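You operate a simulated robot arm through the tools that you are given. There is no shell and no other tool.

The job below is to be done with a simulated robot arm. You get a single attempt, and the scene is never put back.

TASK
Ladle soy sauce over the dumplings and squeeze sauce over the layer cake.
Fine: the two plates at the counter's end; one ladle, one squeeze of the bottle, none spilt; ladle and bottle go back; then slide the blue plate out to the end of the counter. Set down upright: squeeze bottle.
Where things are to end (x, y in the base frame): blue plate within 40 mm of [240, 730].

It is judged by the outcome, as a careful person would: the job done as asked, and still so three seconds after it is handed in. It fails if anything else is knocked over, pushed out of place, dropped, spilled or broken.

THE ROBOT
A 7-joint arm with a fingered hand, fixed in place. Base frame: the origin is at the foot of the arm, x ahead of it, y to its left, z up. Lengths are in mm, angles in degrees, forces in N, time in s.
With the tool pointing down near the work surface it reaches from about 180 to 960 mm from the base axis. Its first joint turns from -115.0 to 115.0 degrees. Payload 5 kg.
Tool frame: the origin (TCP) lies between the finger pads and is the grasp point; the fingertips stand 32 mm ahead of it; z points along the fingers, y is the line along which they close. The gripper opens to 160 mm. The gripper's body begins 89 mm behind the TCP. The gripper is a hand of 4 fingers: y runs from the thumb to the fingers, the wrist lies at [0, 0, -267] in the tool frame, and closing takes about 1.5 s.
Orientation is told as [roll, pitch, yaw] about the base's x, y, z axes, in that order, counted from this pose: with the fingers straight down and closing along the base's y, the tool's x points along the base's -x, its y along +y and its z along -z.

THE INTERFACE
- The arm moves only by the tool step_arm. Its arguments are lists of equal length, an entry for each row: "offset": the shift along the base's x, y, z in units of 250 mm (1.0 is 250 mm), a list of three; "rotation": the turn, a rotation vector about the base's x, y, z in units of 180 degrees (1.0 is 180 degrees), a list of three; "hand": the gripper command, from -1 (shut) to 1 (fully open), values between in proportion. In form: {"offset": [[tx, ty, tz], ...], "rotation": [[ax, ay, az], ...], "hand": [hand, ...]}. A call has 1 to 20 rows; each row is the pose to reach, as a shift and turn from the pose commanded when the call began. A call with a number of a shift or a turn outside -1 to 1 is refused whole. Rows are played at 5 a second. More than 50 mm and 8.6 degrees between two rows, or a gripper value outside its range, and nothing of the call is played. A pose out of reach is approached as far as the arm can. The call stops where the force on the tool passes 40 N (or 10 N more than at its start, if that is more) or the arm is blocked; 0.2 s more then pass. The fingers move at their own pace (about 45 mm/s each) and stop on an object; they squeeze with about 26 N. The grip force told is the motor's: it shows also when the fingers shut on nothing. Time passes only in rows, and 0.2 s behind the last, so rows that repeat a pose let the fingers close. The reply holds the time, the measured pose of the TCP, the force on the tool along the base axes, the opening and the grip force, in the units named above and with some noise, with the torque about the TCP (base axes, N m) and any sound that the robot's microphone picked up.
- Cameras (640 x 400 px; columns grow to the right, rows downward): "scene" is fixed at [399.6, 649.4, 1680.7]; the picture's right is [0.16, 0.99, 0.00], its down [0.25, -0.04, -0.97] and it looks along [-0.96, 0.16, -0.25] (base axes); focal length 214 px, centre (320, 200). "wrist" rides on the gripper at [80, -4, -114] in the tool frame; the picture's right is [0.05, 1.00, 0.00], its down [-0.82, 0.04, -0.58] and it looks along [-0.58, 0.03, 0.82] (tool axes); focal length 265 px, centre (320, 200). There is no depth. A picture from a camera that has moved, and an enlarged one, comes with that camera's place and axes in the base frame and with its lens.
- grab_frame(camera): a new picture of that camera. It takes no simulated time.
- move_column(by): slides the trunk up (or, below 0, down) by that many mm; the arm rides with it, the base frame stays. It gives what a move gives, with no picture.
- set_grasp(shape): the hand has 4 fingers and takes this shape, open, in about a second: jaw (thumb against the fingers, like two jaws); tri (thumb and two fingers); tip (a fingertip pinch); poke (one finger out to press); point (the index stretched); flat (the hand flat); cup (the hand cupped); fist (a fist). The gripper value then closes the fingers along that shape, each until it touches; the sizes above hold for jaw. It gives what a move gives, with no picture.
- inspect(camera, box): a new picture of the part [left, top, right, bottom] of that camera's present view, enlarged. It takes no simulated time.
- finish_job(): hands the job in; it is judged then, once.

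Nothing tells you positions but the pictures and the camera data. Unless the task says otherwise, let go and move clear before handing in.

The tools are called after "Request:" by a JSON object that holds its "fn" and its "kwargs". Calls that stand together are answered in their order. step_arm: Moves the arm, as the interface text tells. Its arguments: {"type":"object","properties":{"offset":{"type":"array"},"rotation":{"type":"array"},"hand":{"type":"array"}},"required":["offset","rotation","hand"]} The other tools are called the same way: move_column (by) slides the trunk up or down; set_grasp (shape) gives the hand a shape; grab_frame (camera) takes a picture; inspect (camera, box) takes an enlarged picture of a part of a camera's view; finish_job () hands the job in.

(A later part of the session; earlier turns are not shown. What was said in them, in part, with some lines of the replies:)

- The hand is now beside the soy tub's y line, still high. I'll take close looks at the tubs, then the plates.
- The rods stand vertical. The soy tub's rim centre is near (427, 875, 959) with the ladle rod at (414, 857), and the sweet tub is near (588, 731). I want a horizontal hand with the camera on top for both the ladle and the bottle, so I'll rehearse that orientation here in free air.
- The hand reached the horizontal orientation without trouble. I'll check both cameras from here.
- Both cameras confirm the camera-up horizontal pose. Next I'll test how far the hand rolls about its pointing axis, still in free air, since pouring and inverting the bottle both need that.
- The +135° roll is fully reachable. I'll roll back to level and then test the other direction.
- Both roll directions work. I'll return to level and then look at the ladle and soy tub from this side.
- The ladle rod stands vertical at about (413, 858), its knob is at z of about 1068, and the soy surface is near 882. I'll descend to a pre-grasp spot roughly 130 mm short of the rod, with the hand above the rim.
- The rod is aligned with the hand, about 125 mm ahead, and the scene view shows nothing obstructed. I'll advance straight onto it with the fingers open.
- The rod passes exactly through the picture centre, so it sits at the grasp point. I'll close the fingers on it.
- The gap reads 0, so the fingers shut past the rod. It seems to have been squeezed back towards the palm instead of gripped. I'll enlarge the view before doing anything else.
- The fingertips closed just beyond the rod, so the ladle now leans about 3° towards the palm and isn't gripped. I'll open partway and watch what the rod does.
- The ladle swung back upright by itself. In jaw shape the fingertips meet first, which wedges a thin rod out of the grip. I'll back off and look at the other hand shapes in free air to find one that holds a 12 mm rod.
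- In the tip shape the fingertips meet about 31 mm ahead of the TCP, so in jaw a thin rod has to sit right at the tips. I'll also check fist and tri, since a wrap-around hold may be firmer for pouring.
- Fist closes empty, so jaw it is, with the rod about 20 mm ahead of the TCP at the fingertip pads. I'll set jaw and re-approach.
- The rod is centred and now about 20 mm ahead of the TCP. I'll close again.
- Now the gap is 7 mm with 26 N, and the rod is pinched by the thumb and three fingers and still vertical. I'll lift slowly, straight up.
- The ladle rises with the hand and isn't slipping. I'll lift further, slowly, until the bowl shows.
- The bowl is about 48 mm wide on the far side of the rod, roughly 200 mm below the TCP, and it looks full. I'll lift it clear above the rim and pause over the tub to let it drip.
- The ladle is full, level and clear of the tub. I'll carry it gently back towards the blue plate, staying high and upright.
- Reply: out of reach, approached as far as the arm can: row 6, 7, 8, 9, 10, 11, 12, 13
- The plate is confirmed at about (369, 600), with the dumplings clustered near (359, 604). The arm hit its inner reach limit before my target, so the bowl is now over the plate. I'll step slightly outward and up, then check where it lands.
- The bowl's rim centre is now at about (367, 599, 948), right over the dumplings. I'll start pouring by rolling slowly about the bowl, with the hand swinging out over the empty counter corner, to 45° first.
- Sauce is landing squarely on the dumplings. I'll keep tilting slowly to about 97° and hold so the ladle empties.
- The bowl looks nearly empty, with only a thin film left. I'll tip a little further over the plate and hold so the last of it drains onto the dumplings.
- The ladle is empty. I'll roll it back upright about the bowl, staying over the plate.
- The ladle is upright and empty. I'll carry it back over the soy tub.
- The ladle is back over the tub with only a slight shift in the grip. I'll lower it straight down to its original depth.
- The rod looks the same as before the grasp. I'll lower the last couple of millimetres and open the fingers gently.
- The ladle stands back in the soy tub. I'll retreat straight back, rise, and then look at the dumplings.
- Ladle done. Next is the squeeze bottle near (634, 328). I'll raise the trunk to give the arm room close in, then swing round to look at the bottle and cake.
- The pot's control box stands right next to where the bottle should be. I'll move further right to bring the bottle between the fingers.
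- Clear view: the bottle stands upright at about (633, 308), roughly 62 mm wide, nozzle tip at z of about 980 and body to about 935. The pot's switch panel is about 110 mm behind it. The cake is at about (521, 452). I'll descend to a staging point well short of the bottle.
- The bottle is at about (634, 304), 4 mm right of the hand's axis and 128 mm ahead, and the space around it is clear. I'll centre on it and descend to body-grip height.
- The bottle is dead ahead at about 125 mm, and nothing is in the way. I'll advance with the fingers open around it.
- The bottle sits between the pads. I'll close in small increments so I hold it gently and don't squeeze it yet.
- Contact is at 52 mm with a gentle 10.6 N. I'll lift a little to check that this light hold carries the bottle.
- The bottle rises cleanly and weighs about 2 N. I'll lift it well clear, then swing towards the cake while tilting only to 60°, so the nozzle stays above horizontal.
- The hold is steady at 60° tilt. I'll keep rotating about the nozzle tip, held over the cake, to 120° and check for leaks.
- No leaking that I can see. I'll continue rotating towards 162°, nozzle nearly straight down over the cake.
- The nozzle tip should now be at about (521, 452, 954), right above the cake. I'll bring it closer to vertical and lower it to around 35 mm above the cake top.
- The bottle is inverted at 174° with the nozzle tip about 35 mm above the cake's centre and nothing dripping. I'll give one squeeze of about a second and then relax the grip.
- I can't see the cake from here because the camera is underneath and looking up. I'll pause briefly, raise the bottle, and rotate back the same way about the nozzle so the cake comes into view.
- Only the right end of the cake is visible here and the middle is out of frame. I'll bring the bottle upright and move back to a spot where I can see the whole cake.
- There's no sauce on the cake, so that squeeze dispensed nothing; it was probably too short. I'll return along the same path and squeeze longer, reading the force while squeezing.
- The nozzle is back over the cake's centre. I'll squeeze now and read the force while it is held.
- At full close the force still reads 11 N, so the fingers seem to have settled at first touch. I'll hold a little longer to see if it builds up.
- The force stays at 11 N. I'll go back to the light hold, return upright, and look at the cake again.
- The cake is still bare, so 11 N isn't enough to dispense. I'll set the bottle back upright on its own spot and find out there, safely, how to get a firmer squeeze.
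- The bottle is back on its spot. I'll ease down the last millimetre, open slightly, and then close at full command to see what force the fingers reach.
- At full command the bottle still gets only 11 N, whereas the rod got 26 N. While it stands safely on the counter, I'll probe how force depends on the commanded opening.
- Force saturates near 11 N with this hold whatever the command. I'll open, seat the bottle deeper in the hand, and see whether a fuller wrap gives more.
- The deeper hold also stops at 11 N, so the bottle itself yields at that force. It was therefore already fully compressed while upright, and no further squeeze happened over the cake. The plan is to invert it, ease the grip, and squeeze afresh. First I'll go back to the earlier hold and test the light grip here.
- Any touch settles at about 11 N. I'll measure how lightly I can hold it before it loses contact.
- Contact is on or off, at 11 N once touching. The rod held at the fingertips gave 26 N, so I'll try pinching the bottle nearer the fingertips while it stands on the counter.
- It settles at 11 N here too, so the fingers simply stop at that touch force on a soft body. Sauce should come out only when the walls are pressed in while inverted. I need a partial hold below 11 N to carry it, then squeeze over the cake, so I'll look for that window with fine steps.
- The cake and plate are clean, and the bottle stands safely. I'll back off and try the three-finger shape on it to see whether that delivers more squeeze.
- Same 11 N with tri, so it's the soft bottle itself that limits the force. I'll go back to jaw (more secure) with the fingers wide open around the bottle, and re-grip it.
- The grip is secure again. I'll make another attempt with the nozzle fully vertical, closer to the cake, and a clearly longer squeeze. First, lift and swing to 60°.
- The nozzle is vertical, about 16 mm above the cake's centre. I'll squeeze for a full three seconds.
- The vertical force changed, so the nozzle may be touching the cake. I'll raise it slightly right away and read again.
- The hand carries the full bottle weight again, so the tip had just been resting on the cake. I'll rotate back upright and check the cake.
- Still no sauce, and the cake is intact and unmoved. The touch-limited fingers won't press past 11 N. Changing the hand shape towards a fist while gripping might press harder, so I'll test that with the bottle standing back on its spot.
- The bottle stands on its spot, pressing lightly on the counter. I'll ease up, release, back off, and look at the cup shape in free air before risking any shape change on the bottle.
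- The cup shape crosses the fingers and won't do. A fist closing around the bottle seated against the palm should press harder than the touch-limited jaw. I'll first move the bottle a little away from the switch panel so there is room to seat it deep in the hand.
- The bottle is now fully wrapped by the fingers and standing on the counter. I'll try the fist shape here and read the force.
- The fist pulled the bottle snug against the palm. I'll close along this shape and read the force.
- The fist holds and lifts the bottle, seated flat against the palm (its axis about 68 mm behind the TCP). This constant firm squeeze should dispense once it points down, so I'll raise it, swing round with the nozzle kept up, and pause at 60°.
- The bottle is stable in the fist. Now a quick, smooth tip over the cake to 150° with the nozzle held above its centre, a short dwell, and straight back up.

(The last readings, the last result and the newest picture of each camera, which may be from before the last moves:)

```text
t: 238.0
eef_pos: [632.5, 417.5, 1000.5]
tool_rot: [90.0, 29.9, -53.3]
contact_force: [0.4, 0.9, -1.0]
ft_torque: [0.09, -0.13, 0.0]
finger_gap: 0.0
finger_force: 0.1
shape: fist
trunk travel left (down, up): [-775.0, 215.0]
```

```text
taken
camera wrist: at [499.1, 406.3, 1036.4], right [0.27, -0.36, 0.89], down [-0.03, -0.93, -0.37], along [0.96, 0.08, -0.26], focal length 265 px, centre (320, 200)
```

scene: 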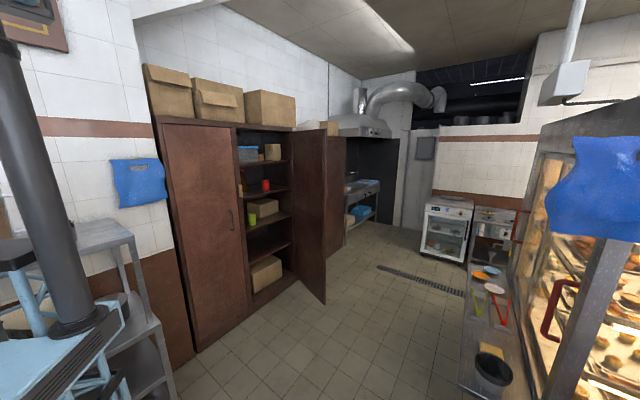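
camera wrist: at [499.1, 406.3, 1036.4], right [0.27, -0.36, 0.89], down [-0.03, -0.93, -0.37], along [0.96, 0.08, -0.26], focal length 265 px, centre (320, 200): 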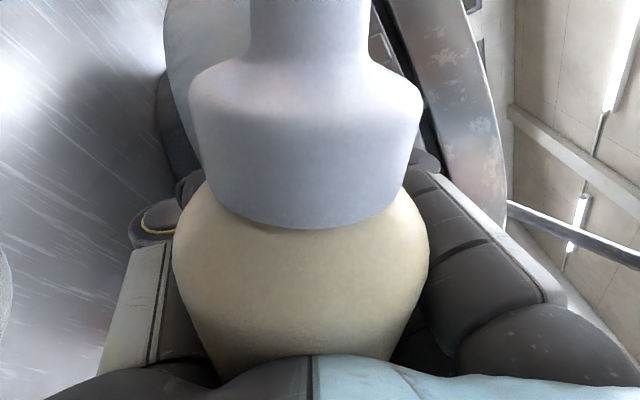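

Request:
{"fn": "step_arm", "kwargs": {"offset": [[-0.003, -0.05, 0], [-0.006, -0.1, 0], [-0.009, -0.15, 0], [-0.012, -0.2, 0], [-0.015, -0.25, 0], [-0.018, -0.3, 0], [-0.021, -0.35, 0], [-0.024, -0.4, 0], [-0.027, -0.45, 0], [-0.0304, -0.5036, 0], [-0.0304, -0.5036, 0]], "rotation": [[0.02664, 0.02004, 0], [0.05328, 0.04008, 0], [0.07992, 0.06012, 0], [0.10656, 0.08016, 0], [0.1332, 0.1002, 0], [0.15984, 0.12024, 0], [0.18648, 0.14028, 0], [0.21312, 0.16032, 0], [0.23976, 0.18036, 0], [0.2664, 0.2004, 0], [0.2664, 0.2004, 0]], "hand": [-1, -1, -1, -1, -1, -1, -1, -1, -1, -1, -1]}}

Request:
{"fn": "grab_frame", "kwargs": {"camera": "wrist"}}

Request:
{"fn": "inspect", "kwargs": {"camera": "wrist", "box": [0, 230, 170, 390]}}

```text
t: 240.4
eef_pos: [624.7, 292.3, 999.0]
tool_rot: [43.7, 89.6, -99.2]
contact_force: [-1.1, 0.3, -2.1]
ft_torque: [0.05, -0.13, -0.01]
finger_gap: 0.0
finger_force: 0.0
shape: fist
trunk travel left (down, up): [-775.0, 215.0]
```

```text
taken
camera wrist: at [532.1, 226.5, 1080.3], right [0.6, -0.8, 0.06], down [-0.44, -0.39, -0.81], along [0.67, 0.46, -0.58], focal length 265 px, centre (320, 200)
```

wrist: 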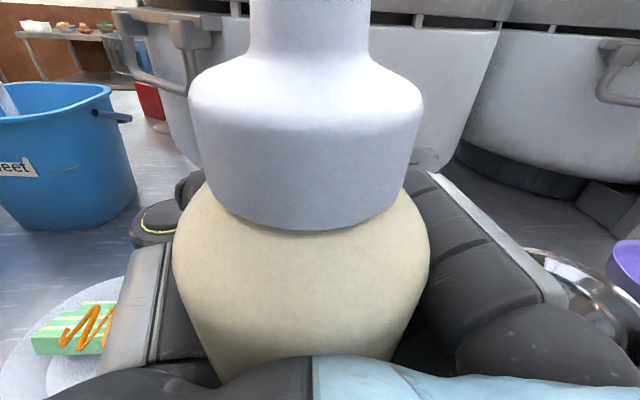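

```text
2.50 times, centred on (85, 310) of wrist
camera zoom: at [532.1, 226.5, 1080.3], right [0.6, -0.8, 0.06], down [-0.44, -0.39, -0.81], along [0.67, 0.46, -0.58], focal length 664 px, centre (908, -75)
```

zoom: 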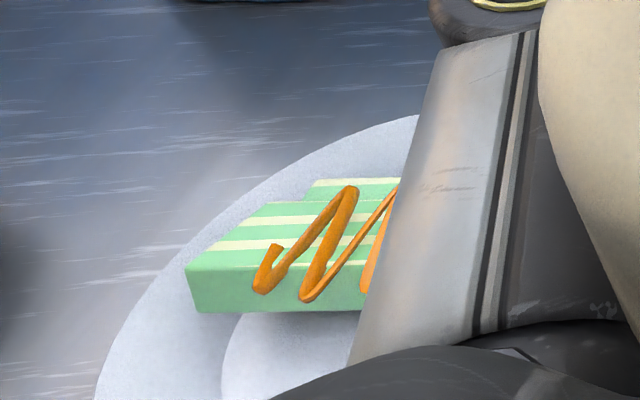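

The fist squeeze worked: an orange zigzag of sauce lies on the layer cake and the plate around it is clean. Now the bottle goes back. I'll set it down upright a little short of its spot, because the panel is too close for a fist, then regrip and place it properly.

Request:
{"fn": "step_arm", "kwargs": {"offset": [[0.03, 0.022, -0.06], [0.06, 0.044, -0.14], [0.06, 0.044, -0.22], [0.06, 0.044, -0.3], [0.06, 0.044, -0.38], [0.06, 0.044, -0.44], [0.06, 0.044, -0.48], [0.06, 0.044, -0.49], [0.06, 0.044, -0.49]], "rotation": [[0, 0, 0], [0, 0, 0], [0, 0, 0], [0, 0, 0], [0, 0, 0], [0, 0, 0], [0, 0, 0], [0, 0, 0], [0, 0, 0]], "hand": [-1, -1, -1, -1, -1, -1, -1, -1, -1]}}

Request:
{"fn": "grab_frame", "kwargs": {"camera": "wrist"}}

```text
t: 242.4
eef_pos: [640.8, 302.8, 876.9]
tool_rot: [52.5, 89.5, -90.4]
contact_force: [0.3, -0.4, -3.3]
ft_torque: [0.1, -0.16, 0.03]
finger_gap: 0.0
finger_force: 0.0
shape: fist
trunk travel left (down, up): [-775.0, 215.0]
```

```text
taken
camera wrist: at [547.1, 237.7, 958.2], right [0.6, -0.8, 0.06], down [-0.44, -0.39, -0.81], along [0.67, 0.46, -0.58], focal length 265 px, centre (320, 200)
```

wrist: 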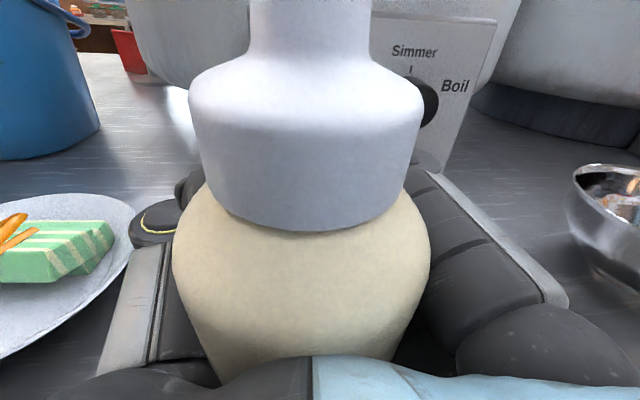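

Request:
{"fn": "step_arm", "kwargs": {"offset": [[0, 0, -0.006], [0, 0, -0.01], [0, 0, -0.01]], "rotation": [[0, 0, 0], [0, 0, 0], [0, 0, 0]], "hand": [-1, -1, -1]}}

Request:
{"fn": "step_arm", "kwargs": {"offset": [[0, 0, -0.004], [0, 0, -0.006], [0, 0, -0.006]], "rotation": [[0, 0, 0], [0, 0, 0], [0, 0, 0]], "hand": [-1, -1, -1]}}

```text
t: 243.2
eef_pos: [640.5, 303.5, 874.0]
tool_rot: [52.9, 89.6, -90.1]
contact_force: [0.3, -0.3, -2.6]
ft_torque: [0.09, -0.13, 0.02]
finger_gap: 0.1
finger_force: 0.2
shape: fist
trunk travel left (down, up): [-775.0, 215.0]
```

```text
t: 244.0
eef_pos: [641.2, 302.0, 873.2]
tool_rot: [52.5, 89.5, -90.5]
contact_force: [0.7, -0.3, -2.3]
ft_torque: [0.06, -0.13, 0.0]
finger_gap: 0.1
finger_force: 0.0
shape: fist
trunk travel left (down, up): [-775.0, 215.0]
```

Request:
{"fn": "step_arm", "kwargs": {"offset": [[0, 0, -0.004], [0, 0, -0.006], [0, 0, -0.006]], "rotation": [[0, 0, 0], [0, 0, 0], [0, 0, 0]], "hand": [-1, -1, -1]}}

Request:
{"fn": "step_arm", "kwargs": {"offset": [[0, 0, -0.004], [0, 0, -0.004]], "rotation": [[0, 0, 0], [0, 0, 0]], "hand": [-1, -1]}}

```text
t: 244.8
eef_pos: [640.6, 302.8, 871.3]
tool_rot: [52.9, 89.6, -90.0]
contact_force: [-0.2, 0.3, -1.4]
ft_torque: [0.03, -0.03, 0.01]
finger_gap: 0.2
finger_force: 0.1
shape: fist
trunk travel left (down, up): [-775.0, 215.0]
```

```text
t: 245.4
eef_pos: [640.1, 303.5, 872.0]
tool_rot: [66.7, 89.7, -76.3]
contact_force: [0.2, 1.6, 9.0]
ft_torque: [-0.4, 0.71, -0.06]
finger_gap: 0.0
finger_force: 0.0
shape: fist
trunk travel left (down, up): [-775.0, 215.0]
```

The base is touching the counter. I'll ease off slightly and open the hand to jaw to release it standing.

Request:
{"fn": "step_arm", "kwargs": {"offset": [[0, 0, 0.003], [0, 0, 0.003]], "rotation": [[0, 0, 0], [0, 0, 0]], "hand": [-1, -1]}}

Request:
{"fn": "set_grasp", "kwargs": {"shape": "jaw"}}

Request:
{"fn": "grab_frame", "kwargs": {"camera": "wrist"}}

```text
t: 246.0
eef_pos: [640.9, 303.3, 871.3]
tool_rot: [53.5, 89.6, -89.3]
contact_force: [1.4, 0.0, 5.7]
ft_torque: [-0.29, 0.4, 0.03]
finger_gap: 0.0
finger_force: 0.1
shape: fist
trunk travel left (down, up): [-775.0, 215.0]
```

```text
t: 246.9
eef_pos: [641.3, 303.1, 871.5]
tool_rot: [50.3, 89.6, -92.6]
contact_force: [-0.8, 0.2, 0.0]
ft_torque: [0.02, -0.01, 0.0]
finger_gap: 160.0
finger_force: 0.1
shape: jaw
trunk travel left (down, up): [-775.0, 215.0]
```

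```text
taken
camera wrist: at [546.9, 237.7, 952.5], right [0.6, -0.8, 0.06], down [-0.44, -0.39, -0.81], along [0.67, 0.46, -0.58], focal length 265 px, centre (320, 200)
```

wrist: 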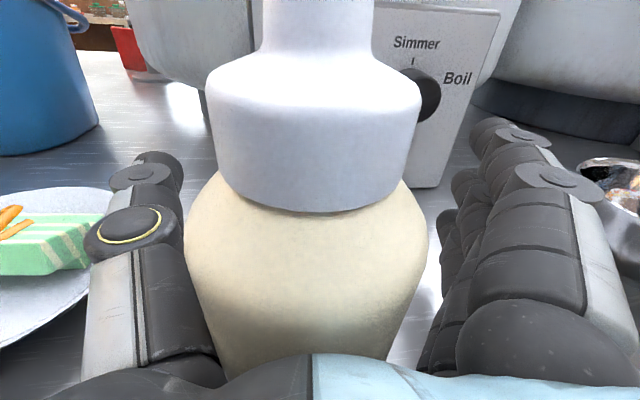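

The bottle stands free and upright. I'll retreat so it sits at the fingertips' grip point and check alignment.

Request:
{"fn": "step_arm", "kwargs": {"offset": [[-0.048, -0.036, 0], [-0.096, -0.072, 0], [-0.144, -0.108, 0], [-0.192, -0.144, 0], [-0.224, -0.168, 0], [-0.224, -0.168, 0]], "rotation": [[0, 0, 0], [0, 0, 0], [0, 0, 0], [0, 0, 0], [0, 0, 0], [0, 0, 0]], "hand": [1, 1, 1, 1, 0.6, 0.4]}}

Request:
{"fn": "grab_frame", "kwargs": {"camera": "wrist"}}

```text
t: 248.3
eef_pos: [584.8, 260.9, 871.0]
tool_rot: [54.4, 89.6, -88.5]
contact_force: [-0.4, 0.1, 0.6]
ft_torque: [-0.03, 0.0, 0.02]
finger_gap: 112.4
finger_force: 0.1
shape: jaw
trunk travel left (down, up): [-775.0, 215.0]
```

```text
taken
camera wrist: at [490.6, 195.1, 952.6], right [0.6, -0.8, 0.06], down [-0.44, -0.39, -0.81], along [0.67, 0.46, -0.58], focal length 265 px, centre (320, 200)
```

wrist: 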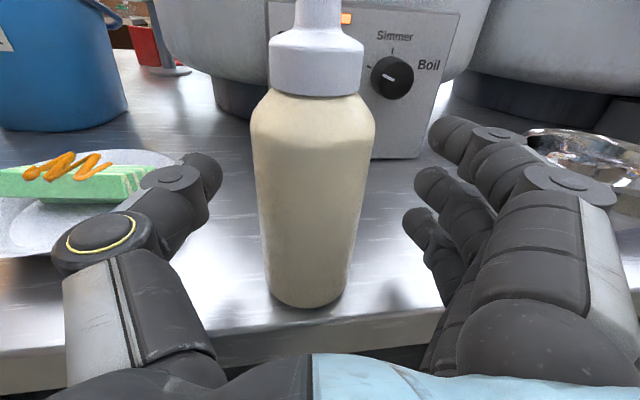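

The bottle is standing upright, about 3 mm left of centre. I'll centre on it, grip gently, and carry it back to its original spot.

Request:
{"fn": "step_arm", "kwargs": {"offset": [[-0.007, 0.01, 0], [-0.007, 0.01, 0], [-0.007, 0.01, 0], [-0.007, 0.01, 0], [-0.007, 0.01, 0], [-0.007, 0.01, 0], [-0.007, 0.01, 0]], "rotation": [[0, 0, 0], [0, 0, 0], [0, 0, 0], [0, 0, 0], [0, 0, 0], [0, 0, 0], [0, 0, 0]], "hand": [0.2, 0, -0.15, -0.25, -0.38, -0.38, -0.38]}}

Request:
{"fn": "grab_frame", "kwargs": {"camera": "wrist"}}

```text
t: 249.9
eef_pos: [583.0, 263.4, 871.4]
tool_rot: [53.3, 89.7, -89.6]
contact_force: [-0.2, 0.4, -1.0]
ft_torque: [-0.01, 0.0, 0.08]
finger_gap: 51.1
finger_force: 0.1
shape: jaw
trunk travel left (down, up): [-775.0, 215.0]
```

```text
taken
camera wrist: at [489.0, 197.8, 952.6], right [0.6, -0.8, 0.06], down [-0.44, -0.39, -0.81], along [0.67, 0.46, -0.58], focal length 265 px, centre (320, 200)
```

wrist: 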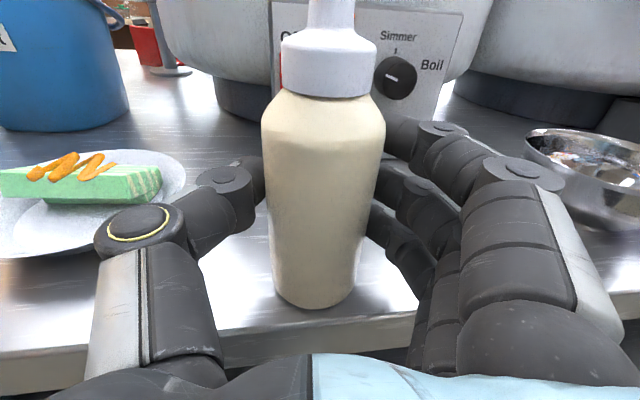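

Not quite touching yet, since the bottle sits slightly deeper. I'll close a bit more.

Request:
{"fn": "step_arm", "kwargs": {"offset": [[0, 0, 0], [0, 0, 0], [0, 0, 0], [0, 0, 0]], "rotation": [[0, 0, 0], [0, 0, 0], [0, 0, 0], [0, 0, 0]], "hand": [-0.45, -0.5, -0.5, -0.5]}}

Request:
{"fn": "grab_frame", "kwargs": {"camera": "wrist"}}

```text
t: 250.9
eef_pos: [582.7, 262.4, 870.6]
tool_rot: [53.6, 89.7, -89.4]
contact_force: [0.3, -1.0, -0.7]
ft_torque: [0.0, -0.01, 0.0]
finger_gap: 48.2
finger_force: 11.4
shape: jaw
trunk travel left (down, up): [-775.0, 215.0]
```

```text
taken
camera wrist: at [489.0, 197.8, 952.6], right [0.6, -0.8, 0.06], down [-0.44, -0.39, -0.81], along [0.67, 0.46, -0.58], focal length 265 px, centre (320, 200)
```

wrist: 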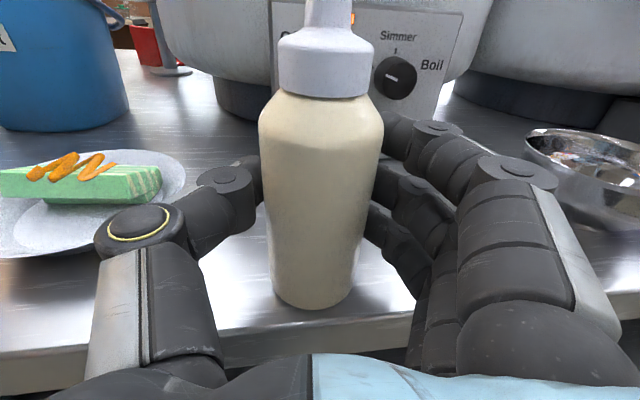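

Request:
{"fn": "step_arm", "kwargs": {"offset": [[0, 0, 0.015], [0, 0, 0.03], [0.04, 0.032, 0.03], [0.09, 0.072, 0.03], [0.14, 0.112, 0.03], [0.19, 0.151, 0.03], [0.208, 0.165, 0.03], [0.208, 0.165, 0.015], [0.208, 0.165, 0.006], [0.208, 0.165, 0.003], [0.208, 0.165, 0.003]], "rotation": [[0, 0, 0], [0, 0, 0], [0, 0, 0], [0, 0, 0], [0, 0, 0], [0, 0, 0], [0, 0, 0], [0, 0, 0], [0, 0, 0], [0, 0, 0], [0, 0, 0]], "hand": [-0.5, -0.5, -0.5, -0.5, -0.5, -0.5, -0.5, -0.5, -0.5, -0.5, -0.5]}}

Request:
{"fn": "grab_frame", "kwargs": {"camera": "wrist"}}

```text
t: 253.3
eef_pos: [634.1, 304.9, 872.5]
tool_rot: [51.6, 89.6, -91.5]
contact_force: [0.5, -0.1, -2.6]
ft_torque: [0.01, 0.01, -0.01]
finger_gap: 48.1
finger_force: 10.9
shape: jaw
trunk travel left (down, up): [-775.0, 215.0]
```

```text
taken
camera wrist: at [540.8, 239.5, 953.1], right [0.6, -0.8, 0.06], down [-0.44, -0.39, -0.81], along [0.67, 0.46, -0.58], focal length 265 px, centre (320, 200)
```

wrist: 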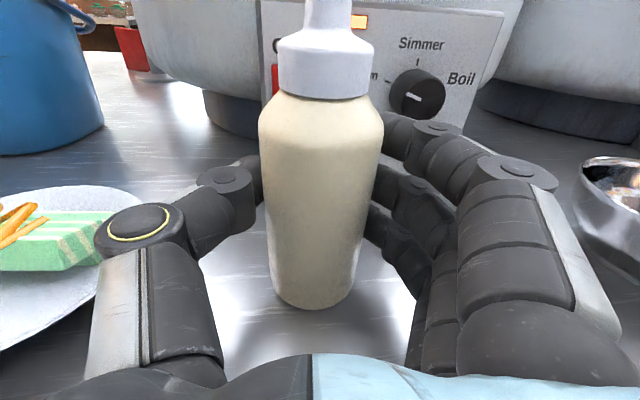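

The bottle is over its original spot. I'll lower the last bit until it touches.

Request:
{"fn": "step_arm", "kwargs": {"offset": [[0, 0, -0.003], [0, 0, -0.005], [0, 0, -0.005]], "rotation": [[0, 0, 0], [0, 0, 0], [0, 0, 0]], "hand": [-0.5, -0.5, -0.5]}}

Request:
{"fn": "step_arm", "kwargs": {"offset": [[0, 0, -0.003], [0, 0, -0.003]], "rotation": [[0, 0, 0], [0, 0, 0]], "hand": [-0.5, -0.5]}}

```text
t: 254.1
eef_pos: [633.7, 304.8, 871.5]
tool_rot: [58.9, 89.8, -84.2]
contact_force: [0.9, 1.8, 2.7]
ft_torque: [0.05, -0.02, 0.02]
finger_gap: 48.0
finger_force: 11.0
shape: jaw
trunk travel left (down, up): [-775.0, 215.0]
```

```text
t: 254.7
eef_pos: [634.0, 304.9, 869.8]
tool_rot: [65.1, 89.6, -77.9]
contact_force: [0.8, 1.6, 7.7]
ft_torque: [0.11, -0.12, -0.01]
finger_gap: 47.6
finger_force: 10.8
shape: jaw
trunk travel left (down, up): [-775.0, 215.0]
```

It is standing on the counter. I'll ease off, open, and back straight away from it.

Request:
{"fn": "step_arm", "kwargs": {"offset": [[0, 0, 0.004], [0, 0, 0.004], [0, 0, 0.004], [0, 0, 0.004], [0, 0, 0.004], [0, 0, 0.004], [-0.05, -0.038, 0.004], [-0.1, -0.075, 0.004], [-0.16, -0.12, 0.004], [-0.22, -0.165, 0.004], [-0.28, -0.21, 0.004], [-0.34, -0.255, 0.004], [-0.4, -0.3, 0.004], [-0.46, -0.345, 0.004], [-0.5, -0.375, 0.01]], "rotation": [[0, 0, 0], [0, 0, 0], [0, 0, 0], [0, 0, 0], [0, 0, 0], [0, 0, 0], [0, 0, 0], [0, 0, 0], [0, 0, 0], [0, 0, 0], [0, 0, 0], [0, 0, 0], [0, 0, 0], [0, 0, 0], [0, 0, 0]], "hand": [-0.5, -0.4, -0.25, 0, 0.2, 0.4, 0.4, 0.4, 0.4, 0.4, 0.4, 0.4, 0.4, 0.4, 0.4]}}

Request:
{"fn": "grab_frame", "kwargs": {"camera": "wrist"}}

```text
t: 257.9
eef_pos: [510.4, 211.4, 872.9]
tool_rot: [65.4, 89.6, -77.6]
contact_force: [0.7, 0.5, 1.0]
ft_torque: [-0.01, 0.01, -0.01]
finger_gap: 111.7
finger_force: 0.1
shape: jaw
trunk travel left (down, up): [-775.0, 215.0]
```

```text
taken
camera wrist: at [415.7, 145.3, 953.9], right [0.6, -0.8, 0.06], down [-0.43, -0.39, -0.81], along [0.67, 0.46, -0.58], focal length 265 px, centre (320, 200)
```

wrist: 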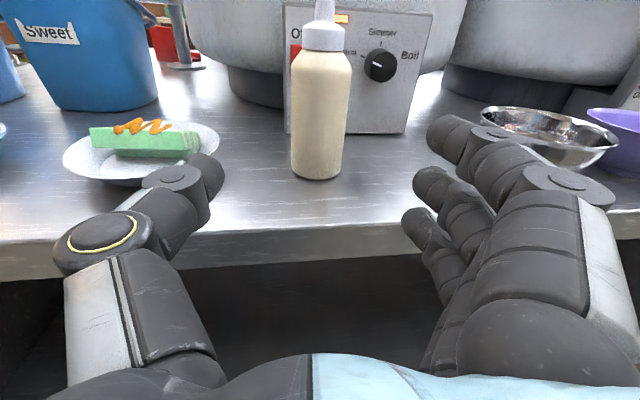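

The bottle is back on its spot, upright, and the panel is untouched. Now for the blue plate: I'll push it along the counter with two spread fingertips pointing down, which cradle its round edge. I'll rise first and change to the two-prong tip shape.

Request:
{"fn": "step_arm", "kwargs": {"offset": [[0, 0, 0.15], [0, 0, 0.3], [0, 0, 0.45], [0, 0, 0.6], [0, 0, 0.72], [0, 0, 0.72]], "rotation": [[0, 0, 0], [0, 0, 0], [0, 0, 0], [0, 0, 0], [0, 0, 0], [0, 0, 0]], "hand": [0.4, 0.4, 0.4, 0.4, 0.4, 0.4]}}

Request:
{"fn": "set_grasp", "kwargs": {"shape": "tip"}}

Request:
{"fn": "step_arm", "kwargs": {"offset": [[-0.0175, 0.0785, 0.02], [-0.035, 0.157, 0.04], [-0.0525, 0.2355, 0.06], [-0.07, 0.314, 0.08], [-0.0875, 0.3925, 0.1], [-0.105, 0.471, 0.1], [-0.1225, 0.5495, 0.1], [-0.14, 0.628, 0.1]], "rotation": [[-0.0345, 0.0024, 0.0261], [-0.069, 0.0049, 0.0522], [-0.1035, 0.0073, 0.0783], [-0.138, 0.0097, 0.1044], [-0.1724, 0.0121, 0.1305], [-0.2069, 0.0146, 0.1566], [-0.2414, 0.017, 0.1827], [-0.2759, 0.0194, 0.2088]], "hand": [1, 1, 1, 1, 1, 1, 1, 1]}}

Request:
{"fn": "step_arm", "kwargs": {"offset": [[-0.0175, 0.0785, 0.02], [-0.035, 0.157, 0.04], [-0.0525, 0.2355, 0.06], [-0.07, 0.314, 0.08], [-0.0875, 0.3925, 0.1], [-0.105, 0.471, 0.1], [-0.1225, 0.5495, 0.1], [-0.14, 0.628, 0.1]], "rotation": [[-0.0345, 0.0024, 0.0261], [-0.069, 0.0049, 0.0522], [-0.1035, 0.0073, 0.0783], [-0.138, 0.0097, 0.1044], [-0.1724, 0.0121, 0.1305], [-0.2069, 0.0146, 0.1566], [-0.2414, 0.017, 0.1827], [-0.2759, 0.0194, 0.2088]], "hand": [1, 1, 1, 1, 1, 1, 1, 1]}}

Request:
{"fn": "grab_frame", "kwargs": {"camera": "wrist"}}

```text
t: 259.3
eef_pos: [509.6, 211.0, 1053.4]
tool_rot: [51.1, 89.8, -92.0]
contact_force: [-1.1, 1.1, 0.5]
ft_torque: [-0.01, 0.03, -0.01]
finger_gap: 111.7
finger_force: 0.1
shape: jaw
trunk travel left (down, up): [-775.0, 215.0]
```

```text
t: 260.2
eef_pos: [509.4, 210.3, 1052.1]
tool_rot: [53.4, 89.6, -89.7]
contact_force: [0.6, -0.3, 0.7]
ft_torque: [0.01, 0.02, 0.02]
finger_gap: 159.9
finger_force: 0.1
shape: tip
trunk travel left (down, up): [-775.0, 215.0]
```

```text
t: 262.0
eef_pos: [474.7, 369.4, 1077.3]
tool_rot: [29.2, 40.7, -73.7]
contact_force: [-0.8, 0.1, 0.1]
ft_torque: [-0.02, -0.03, -0.03]
finger_gap: 159.8
finger_force: 0.2
shape: tip
trunk travel left (down, up): [-775.0, 215.0]
```

```text
t: 263.8
eef_pos: [440.3, 526.0, 1101.1]
tool_rot: [0.0, -0.6, -44.6]
contact_force: [0.1, 0.0, 0.2]
ft_torque: [-0.02, 0.01, 0.03]
finger_gap: 160.0
finger_force: 0.0
shape: tip
trunk travel left (down, up): [-775.0, 215.0]
```

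```text
taken
camera wrist: at [378.7, 579.8, 1215.7], right [0.66, 0.75, 0.0], down [0.61, -0.54, 0.58], along [0.43, -0.39, -0.81], focal length 265 px, centre (320, 200)
```

wrist: 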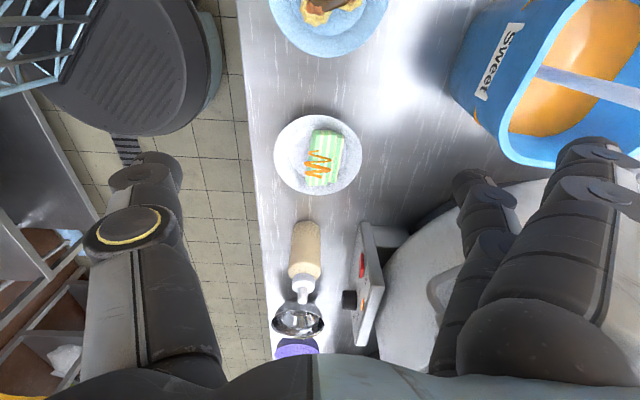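

The view confirms the sauced cake, the bottle upright at its place, and the blue plate just out of frame at the top. I'll move along to see the blue plate fully.

Request:
{"fn": "step_arm", "kwargs": {"offset": [[-0.1, 0.1, 0], [-0.2, 0.2, 0], [-0.3, 0.3, 0], [-0.4, 0.4, 0], [-0.4, 0.4, 0]], "rotation": [[0, 0, 0], [0, 0, 0], [0, 0, 0], [0, 0, 0], [0, 0, 0]], "hand": [1, 1, 1, 1, 1]}}

Request:
{"fn": "grab_frame", "kwargs": {"camera": "wrist"}}

Request:
{"fn": "inspect", "kwargs": {"camera": "wrist", "box": [220, 20, 440, 200]}}

```text
t: 265.0
eef_pos: [340.2, 626.0, 1103.0]
tool_rot: [0.0, -0.1, -44.6]
contact_force: [0.0, 0.3, -1.2]
ft_torque: [-0.05, -0.02, -0.04]
finger_gap: 159.7
finger_force: 0.1
shape: tip
trunk travel left (down, up): [-775.0, 215.0]
```

```text
taken
camera wrist: at [279.5, 678.3, 1216.6], right [0.67, 0.75, 0.0], down [0.61, -0.54, 0.58], along [0.43, -0.39, -0.81], focal length 265 px, centre (320, 200)
```

wrist: 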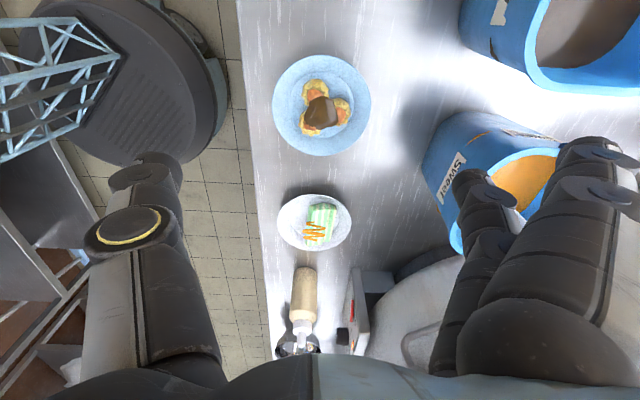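

```text
2.22 times, centred on (330, 110) of wrist
camera zoom: at [279.5, 678.3, 1216.6], right [0.67, 0.75, 0.0], down [0.61, -0.54, 0.58], along [0.43, -0.39, -0.81], focal length 590 px, centre (298, 400)
```

zoom: 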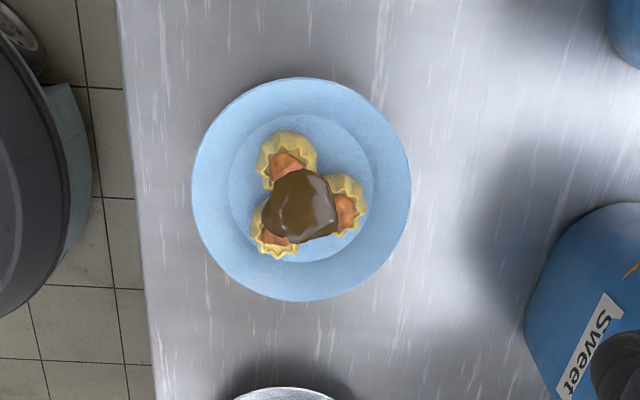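

Both dishes look right: soy on the dumplings, a neat zigzag on the cake, clean rims. The blue plate's centre is near (362, 607), radius about 72. I'll set the prong gap to about 100 mm and look at how the fingers sit before descending.

Request:
{"fn": "step_arm", "kwargs": {"offset": [[0, 0, 0], [0, 0, 0], [0, 0, 0], [0, 0, 0], [0, 0, 0]], "rotation": [[0, 0, 0], [0, 0, 0], [0, 0, 0], [0, 0, 0], [0, 0, 0]], "hand": [0.3, 0.3, 0.3, 0.3, 0.3]}}

Request:
{"fn": "grab_frame", "kwargs": {"camera": "wrist"}}

Request:
{"fn": "set_grasp", "kwargs": {"shape": "jaw"}}

Request:
{"fn": "step_arm", "kwargs": {"offset": [[0, 0, 0], [0, 0, 0], [0, 0, 0], [0, 0, 0], [0, 0, 0]], "rotation": [[0, 0, 0], [0, 0, 0], [0, 0, 0], [0, 0, 0], [0, 0, 0]], "hand": [0.3, 0.3, 0.3, 0.3, 0.3]}}

Request:
{"fn": "grab_frame", "kwargs": {"camera": "wrist"}}

```text
t: 266.2
eef_pos: [339.7, 624.3, 1102.7]
tool_rot: [0.1, -0.2, -44.7]
contact_force: [-0.6, -0.1, -0.1]
ft_torque: [0.02, 0.0, -0.04]
finger_gap: 104.6
finger_force: 0.0
shape: tip
trunk travel left (down, up): [-775.0, 215.0]
```

```text
taken
camera wrist: at [279.1, 678.3, 1216.7], right [0.67, 0.75, 0.0], down [0.61, -0.54, 0.58], along [0.43, -0.39, -0.81], focal length 265 px, centre (320, 200)
```

wrist: 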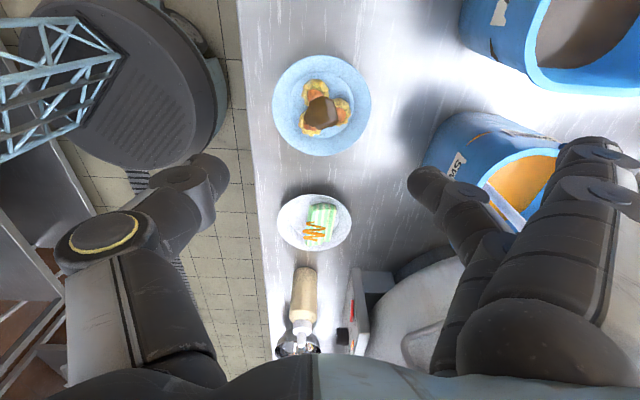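

```text
t: 267.1
eef_pos: [340.5, 625.7, 1102.6]
tool_rot: [0.1, -0.2, -44.7]
contact_force: [0.5, -0.2, 0.2]
ft_torque: [-0.01, -0.03, 0.02]
finger_gap: 159.8
finger_force: 0.0
shape: jaw
trunk travel left (down, up): [-775.0, 215.0]
```

```text
t: 268.3
eef_pos: [340.0, 623.5, 1102.5]
tool_rot: [0.0, -0.3, -44.6]
contact_force: [0.2, 0.3, -0.1]
ft_torque: [-0.04, -0.04, 0.0]
finger_gap: 104.5
finger_force: 0.1
shape: jaw
trunk travel left (down, up): [-775.0, 215.0]
```

```text
taken
camera wrist: at [279.0, 678.4, 1216.6], right [0.67, 0.75, 0.0], down [0.61, -0.54, 0.58], along [0.43, -0.39, -0.81], focal length 265 px, centre (320, 200)
```

wrist: 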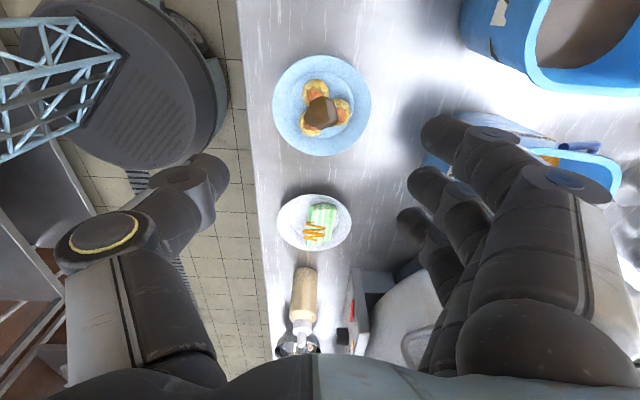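

Jaw keeps the fingers more compact, well clear of the tubs, so I'll use that. I'll move behind the plate on the white-plate side, high up, then come down part way and check clearance.

Request:
{"fn": "step_arm", "kwargs": {"offset": [[0.1, -0.08, 0], [0.2, -0.16, 0], [0.3, -0.24, 0], [0.4, -0.32, 0], [0.472, -0.376, 0], [0.472, -0.376, -0.1], [0.472, -0.376, -0.25], [0.472, -0.376, -0.4], [0.472, -0.376, -0.55], [0.472, -0.376, -0.64], [0.472, -0.376, -0.64]], "rotation": [[0, 0, 0], [0, 0, 0], [0, 0, 0], [0, 0, 0], [0, 0, 0], [0, 0, 0], [0, 0, 0], [0, 0, 0], [0, 0, 0], [0, 0, 0], [0, 0, 0]], "hand": [0.3, 0.3, 0.3, 0.3, 0.3, 0.3, 0.3, 0.3, 0.3, 0.3, 0.3]}}

Request:
{"fn": "grab_frame", "kwargs": {"camera": "wrist"}}

```text
t: 270.7
eef_pos: [458.7, 531.0, 943.8]
tool_rot: [0.0, -0.2, -44.6]
contact_force: [-0.1, -0.1, 0.7]
ft_torque: [0.0, 0.01, 0.04]
finger_gap: 104.6
finger_force: 0.1
shape: jaw
trunk travel left (down, up): [-775.0, 215.0]
```

```text
taken
camera wrist: at [397.6, 584.2, 1057.2], right [0.67, 0.75, 0.0], down [0.61, -0.54, 0.58], along [0.43, -0.39, -0.81], focal length 265 px, centre (320, 200)
```

wrist: 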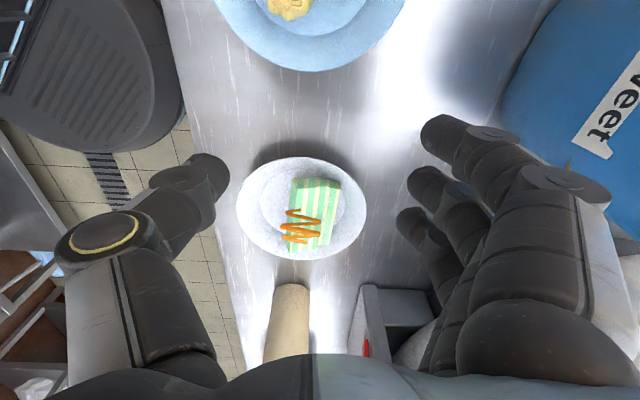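

The fingers will come down in the free strip between the two plates, with the blue plate about 42 mm ahead of contact. I'll descend.

Request:
{"fn": "step_arm", "kwargs": {"offset": [[0, 0, -0.1], [0, 0, -0.2], [0, 0, -0.28], [0, 0, -0.34], [0, 0, -0.364], [0, 0, -0.364]], "rotation": [[0, 0, 0], [0, 0, 0], [0, 0, 0], [0, 0, 0], [0, 0, 0], [0, 0, 0]], "hand": [0.3, 0.3, 0.3, 0.3, 0.3, 0.3]}}

Request:
{"fn": "grab_frame", "kwargs": {"camera": "wrist"}}

```text
t: 272.1
eef_pos: [458.6, 531.7, 851.0]
tool_rot: [0.1, -0.2, -44.6]
contact_force: [-0.6, -0.9, -0.3]
ft_torque: [0.0, 0.01, -0.03]
finger_gap: 104.6
finger_force: 0.0
shape: jaw
trunk travel left (down, up): [-775.0, 215.0]
```

```text
taken
camera wrist: at [397.5, 584.4, 965.4], right [0.67, 0.75, 0.0], down [0.61, -0.54, 0.58], along [0.43, -0.39, -0.81], focal length 265 px, centre (320, 200)
```

wrist: 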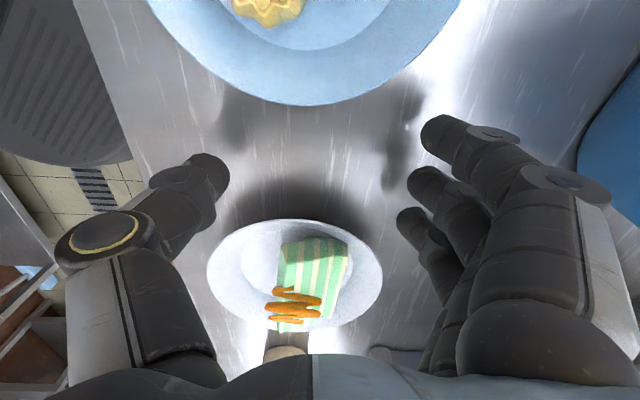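

The fingertips are about 11 mm above the counter with clear space on all sides. I'll lower slightly and advance slowly to make contact with the plate, then check.

Request:
{"fn": "step_arm", "kwargs": {"offset": [[0, 0, -0.01], [0, 0, -0.02], [-0.034, 0.034, -0.02], [-0.068, 0.067, -0.02], [-0.103, 0.101, -0.02], [-0.125, 0.124, -0.02], [-0.148, 0.146, -0.02], [-0.171, 0.168, -0.02], [-0.171, 0.168, -0.02]], "rotation": [[0, 0, 0], [0, 0, 0], [0, 0, 0], [0, 0, 0], [0, 0, 0], [0, 0, 0], [0, 0, 0], [0, 0, 0], [0, 0, 0]], "hand": [0.3, 0.3, 0.3, 0.3, 0.3, 0.3, 0.3, 0.3, 0.3]}}

Request:
{"fn": "grab_frame", "kwargs": {"camera": "wrist"}}

```text
t: 274.1
eef_pos: [416.7, 572.8, 845.8]
tool_rot: [-0.1, -0.2, -44.7]
contact_force: [0.1, 0.2, 0.1]
ft_torque: [-0.01, 0.0, 0.04]
finger_gap: 104.6
finger_force: 0.0
shape: jaw
trunk travel left (down, up): [-775.0, 215.0]
```

```text
taken
camera wrist: at [354.8, 626.0, 960.0], right [0.67, 0.75, 0.0], down [0.61, -0.54, 0.58], along [0.43, -0.39, -0.81], focal length 265 px, centre (320, 200)
```

wrist: 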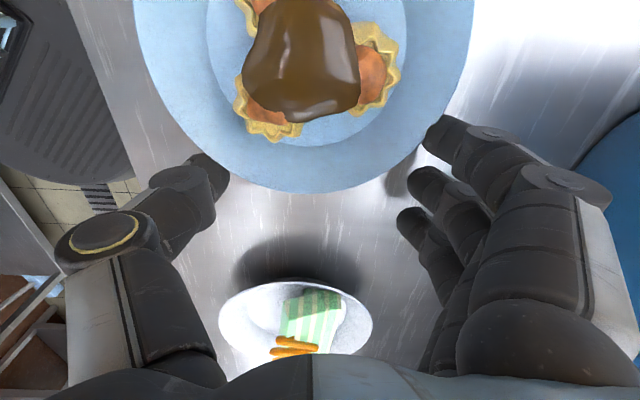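

The plate's rim is now nestled between thumb and fingers and starting to move. I'll push it slowly along the counter, checking part way.

Request:
{"fn": "step_arm", "kwargs": {"offset": [[-0.02, 0.018, 0], [-0.05, 0.045, 0], [-0.085, 0.0765, 0], [-0.12, 0.108, 0], [-0.155, 0.1395, 0], [-0.19, 0.171, 0], [-0.225, 0.202, 0], [-0.255, 0.2288, 0], [-0.275, 0.2465, 0], [-0.28, 0.251, 0]], "rotation": [[0, 0, 0], [0, 0, 0], [0, 0, 0], [0, 0, 0], [0, 0, 0], [0, 0, 0], [0, 0, 0], [0, 0, 0], [0, 0, 0], [0, 0, 0]], "hand": [0.3, 0.3, 0.3, 0.3, 0.3, 0.3, 0.3, 0.3, 0.3, 0.3]}}

Request:
{"fn": "grab_frame", "kwargs": {"camera": "wrist"}}

```text
t: 276.3
eef_pos: [344.8, 636.4, 846.2]
tool_rot: [0.1, -0.2, -44.8]
contact_force: [-0.3, -0.1, -0.2]
ft_torque: [0.0, 0.04, 0.01]
finger_gap: 104.3
finger_force: 0.1
shape: jaw
trunk travel left (down, up): [-775.0, 215.0]
```

```text
taken
camera wrist: at [284.4, 689.1, 960.4], right [0.67, 0.75, 0.0], down [0.61, -0.54, 0.58], along [0.43, -0.39, -0.81], focal length 265 px, centre (320, 200)
```

wrist: 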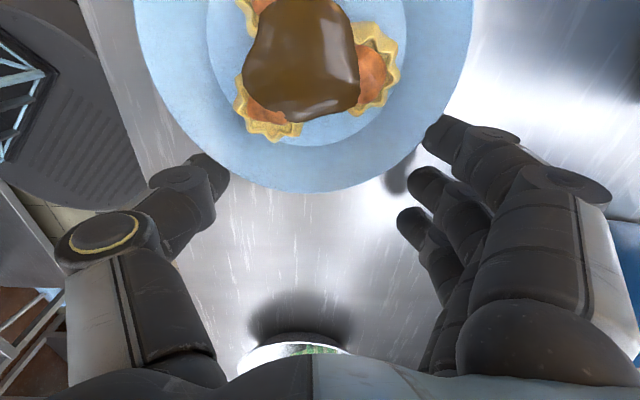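

The plate rides along evenly in the cradle and the sauce is undisturbed. I'll push the remaining distance to the end of the counter.

Request:
{"fn": "step_arm", "kwargs": {"offset": [[-0.02, 0.018, 0], [-0.055, 0.05, 0], [-0.09, 0.082, 0], [-0.125, 0.114, 0], [-0.16, 0.146, 0], [-0.19, 0.173, 0], [-0.212, 0.193, 0], [-0.223, 0.203, 0], [-0.223, 0.203, 0]], "rotation": [[0, 0, 0], [0, 0, 0], [0, 0, 0], [0, 0, 0], [0, 0, 0], [0, 0, 0], [0, 0, 0], [0, 0, 0], [0, 0, 0]], "hand": [0.3, 0.3, 0.3, 0.3, 0.3, 0.3, 0.3, 0.3, 0.3]}}

Request:
{"fn": "grab_frame", "kwargs": {"camera": "wrist"}}

```text
t: 278.3
eef_pos: [288.9, 687.5, 847.2]
tool_rot: [0.0, -0.2, -44.6]
contact_force: [0.3, -0.1, 1.0]
ft_torque: [-0.04, -0.03, 0.01]
finger_gap: 104.4
finger_force: 0.1
shape: jaw
trunk travel left (down, up): [-775.0, 215.0]
```

```text
taken
camera wrist: at [228.3, 740.0, 960.6], right [0.67, 0.75, 0.0], down [0.61, -0.54, 0.58], along [0.43, -0.39, -0.81], focal length 265 px, centre (320, 200)
```

wrist: 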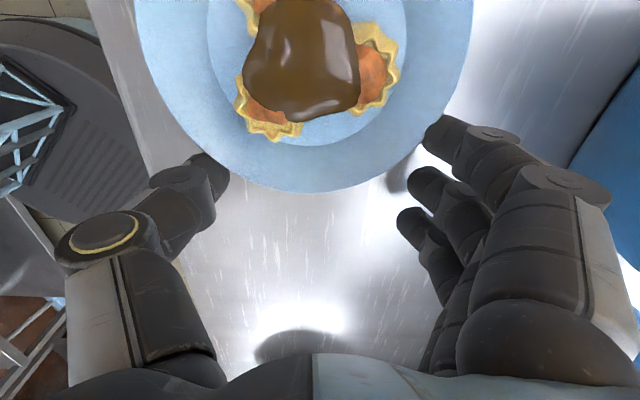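

The push is done. I'll back the fingers straight off the plate, rise, and measure where it ended up.

Request:
{"fn": "step_arm", "kwargs": {"offset": [[0.04, -0.04, 0], [0.09, -0.09, 0], [0.14, -0.14, 0], [0.2, -0.197, 0], [0.2, -0.197, 0.1], [0.2, -0.197, 0.25], [0.2, -0.197, 0.4], [0.2, -0.197, 0.55], [0.2, -0.197, 0.7], [0.2, -0.197, 0.85], [0.2, -0.197, 0.95]], "rotation": [[0, 0, 0], [0, 0, 0], [0, 0, 0], [0, 0, 0], [0, 0, 0], [0, 0, 0], [0, 0, 0], [0, 0, 0], [0, 0, 0], [0, 0, 0], [0, 0, 0]], "hand": [0.3, 0.3, 0.3, 0.3, 0.3, 0.3, 0.3, 0.3, 0.3, 0.3, 0.3]}}

Request:
{"fn": "step_arm", "kwargs": {"offset": [[-0.12, 0.12, 0], [-0.24, 0.24, 0], [-0.36, 0.36, 0], [-0.48, 0.48, 0], [-0.6, 0.6, 0], [-0.64, 0.64, 0], [-0.64, 0.64, 0]], "rotation": [[0, 0, 0], [0, 0, 0], [0, 0, 0], [0, 0, 0], [0, 0, 0], [0, 0, 0], [0, 0, 0]], "hand": [0.3, 0.3, 0.3, 0.3, 0.3, 0.3, 0.3]}}

Request:
{"fn": "grab_frame", "kwargs": {"camera": "wrist"}}

Request:
{"fn": "inspect", "kwargs": {"camera": "wrist", "box": [200, 20, 440, 200]}}

```text
t: 280.7
eef_pos: [338.6, 638.8, 1083.6]
tool_rot: [0.0, -0.2, -44.6]
contact_force: [0.1, 0.1, 0.5]
ft_torque: [0.0, 0.01, -0.01]
finger_gap: 104.4
finger_force: 0.1
shape: jaw
trunk travel left (down, up): [-775.0, 215.0]
```

```text
t: 282.3
eef_pos: [179.0, 798.1, 1083.8]
tool_rot: [0.1, -0.2, -44.7]
contact_force: [0.4, 0.1, -0.5]
ft_torque: [-0.03, -0.04, 0.0]
finger_gap: 104.3
finger_force: 0.1
shape: jaw
trunk travel left (down, up): [-775.0, 215.0]
```

```text
taken
camera wrist: at [118.3, 851.3, 1199.0], right [0.67, 0.75, 0.0], down [0.61, -0.54, 0.58], along [0.43, -0.39, -0.81], focal length 265 px, centre (320, 200)
```

wrist: 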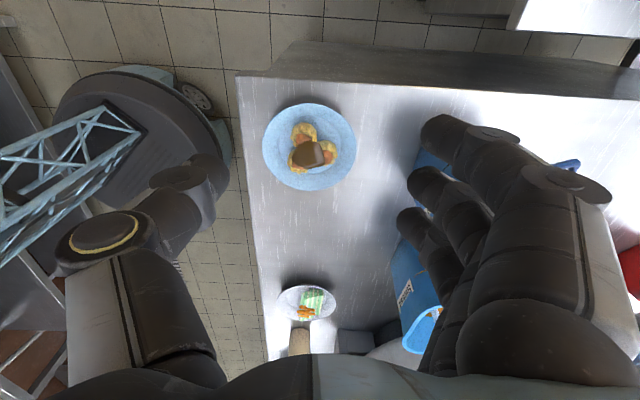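

```text
2.22 times, centred on (320, 110) of wrist
camera zoom: at [118.3, 851.3, 1199.0], right [0.67, 0.75, 0.0], down [0.61, -0.54, 0.58], along [0.43, -0.39, -0.81], focal length 590 px, centre (320, 400)
```

zoom: 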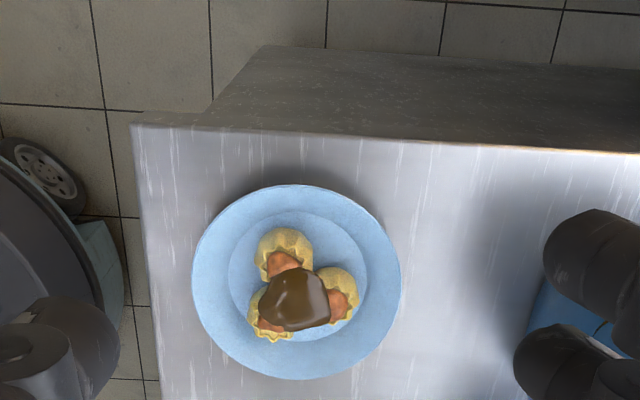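

The plate now sits at about (235, 730), right at the target near the counter's end, with about 33 mm left to the edge. I'll raise the arm clear and take a last look over the whole scene.

Request:
{"fn": "move_column", "kwargs": {"by": 200}}

Request:
{"fn": "grab_frame", "kwargs": {"camera": "wrist"}}

Request:
{"fn": "inspect", "kwargs": {"camera": "wrist", "box": [240, 120, 440, 360]}}

Request:
{"fn": "grab_frame", "kwargs": {"camera": "scene"}}

```text
t: 284.5
eef_pos: [178.9, 798.7, 1284.0]
tool_rot: [-0.1, -0.2, -44.7]
contact_force: [0.3, -0.1, 0.7]
ft_torque: [-0.04, 0.02, 0.01]
finger_gap: 104.3
finger_force: 0.1
shape: jaw
trunk travel left (down, up): [-975.0, 15.0]
```

```text
taken
camera wrist: at [118.7, 851.2, 1398.8], right [0.67, 0.75, 0.0], down [0.61, -0.54, 0.58], along [0.43, -0.39, -0.81], focal length 265 px, centre (320, 200)
```

wrist: 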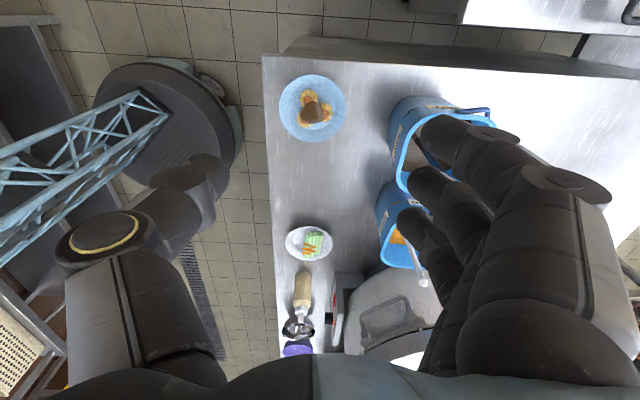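

```text
1.67 times, centred on (340, 240) of wrist
camera zoom: at [118.7, 851.2, 1398.8], right [0.67, 0.75, 0.0], down [0.61, -0.54, 0.58], along [0.43, -0.39, -0.81], focal length 442 px, centre (287, 133)
```

zoom: 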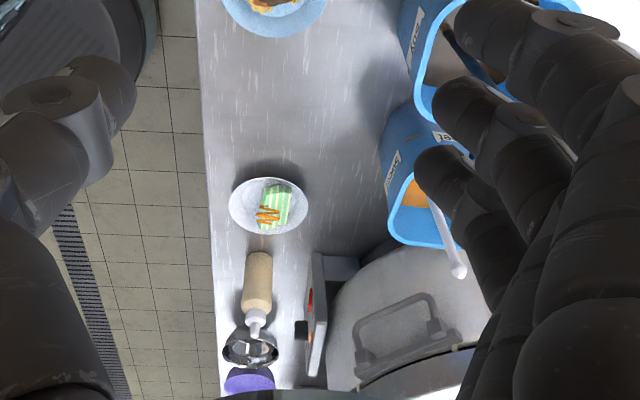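

```text
taken
```

scene: 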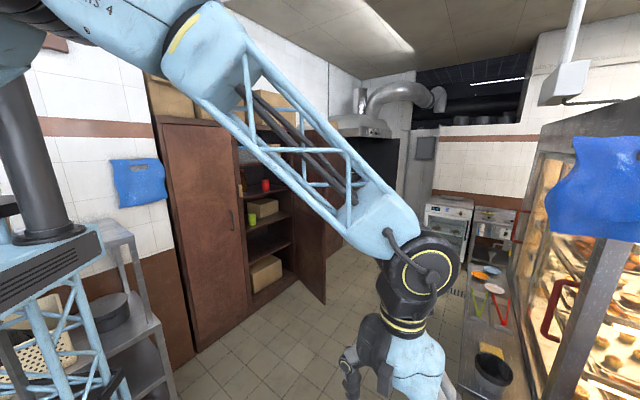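

Everything visible looks right, but the fingers hide the soy ladle. I'll shift sideways a little to confirm it.

Request:
{"fn": "step_arm", "kwargs": {"offset": [[0.1, 0.1, 0], [0.2, 0.2, 0], [0.26, 0.26, 0], [0.26, 0.26, 0]], "rotation": [[0, 0, 0], [0, 0, 0], [0, 0, 0], [0, 0, 0]], "hand": [0.6, 1, 1, 1]}}

Request:
{"fn": "grab_frame", "kwargs": {"camera": "wrist"}}

Request:
{"fn": "inspect", "kwargs": {"camera": "wrist", "box": [220, 40, 440, 300]}}

```text
t: 285.5
eef_pos: [244.5, 861.6, 1285.3]
tool_rot: [0.0, -0.2, -44.7]
contact_force: [-0.5, -0.7, 0.6]
ft_torque: [-0.04, 0.0, 0.03]
finger_gap: 159.9
finger_force: 0.2
shape: jaw
trunk travel left (down, up): [-975.0, 15.0]
```

```text
taken
camera wrist: at [183.8, 915.8, 1399.4], right [0.67, 0.75, 0.0], down [0.61, -0.54, 0.58], along [0.43, -0.39, -0.81], focal length 265 px, centre (320, 200)
```

wrist: 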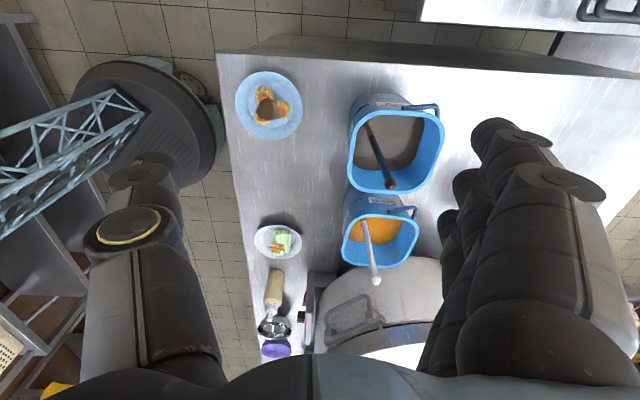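

```text
1.54 times, centred on (330, 170) of wrist
camera zoom: at [183.8, 915.8, 1399.4], right [0.67, 0.75, 0.0], down [0.61, -0.54, 0.58], along [0.43, -0.39, -0.81], focal length 408 px, centre (305, 246)
```

zoom: 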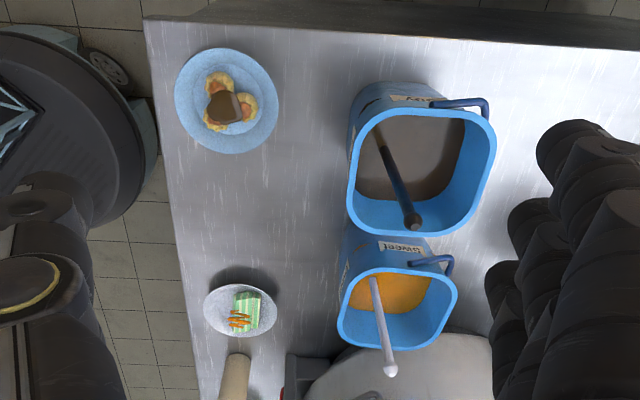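

Everything checks out:
- The soy ladle stands upright in its tub.
- The dumplings have soy on them and the cake has one zigzag of sauce, with no spills in view.
- The bottle is upright on its spot.
- The blue plate is at the end of the counter, near (235, 730).
- The hand is open and clear.

I'm handing the job in.

Request:
{"fn": "finish_job", "kwargs": {}}

```text
The job is handed in.
```

The job is done and handed in. The final pictures show every part as you asked, though I haven't seen how it was judged.

- **Dumplings:** one ladle of soy went over them. The ladle is back upright in the soy tub.
- **Layer cake:** it has one zigzag of sauce, and I saw nothing spilt on the plate or counter.
- **Bottle:** it is standing upright on its original spot. My first three squeezes dispensed nothing because the grip was too light; the sauce came out when I gripped the bottle in a fist. In the third try the nozzle rested on the cake for a moment, but the cake did not move or mark.
- **Blue plate:** it slid along the counter to about (235, 730), within roughly 10 mm of your target and about 33 mm from the counter's edge.

The arm is open and clear of everything.
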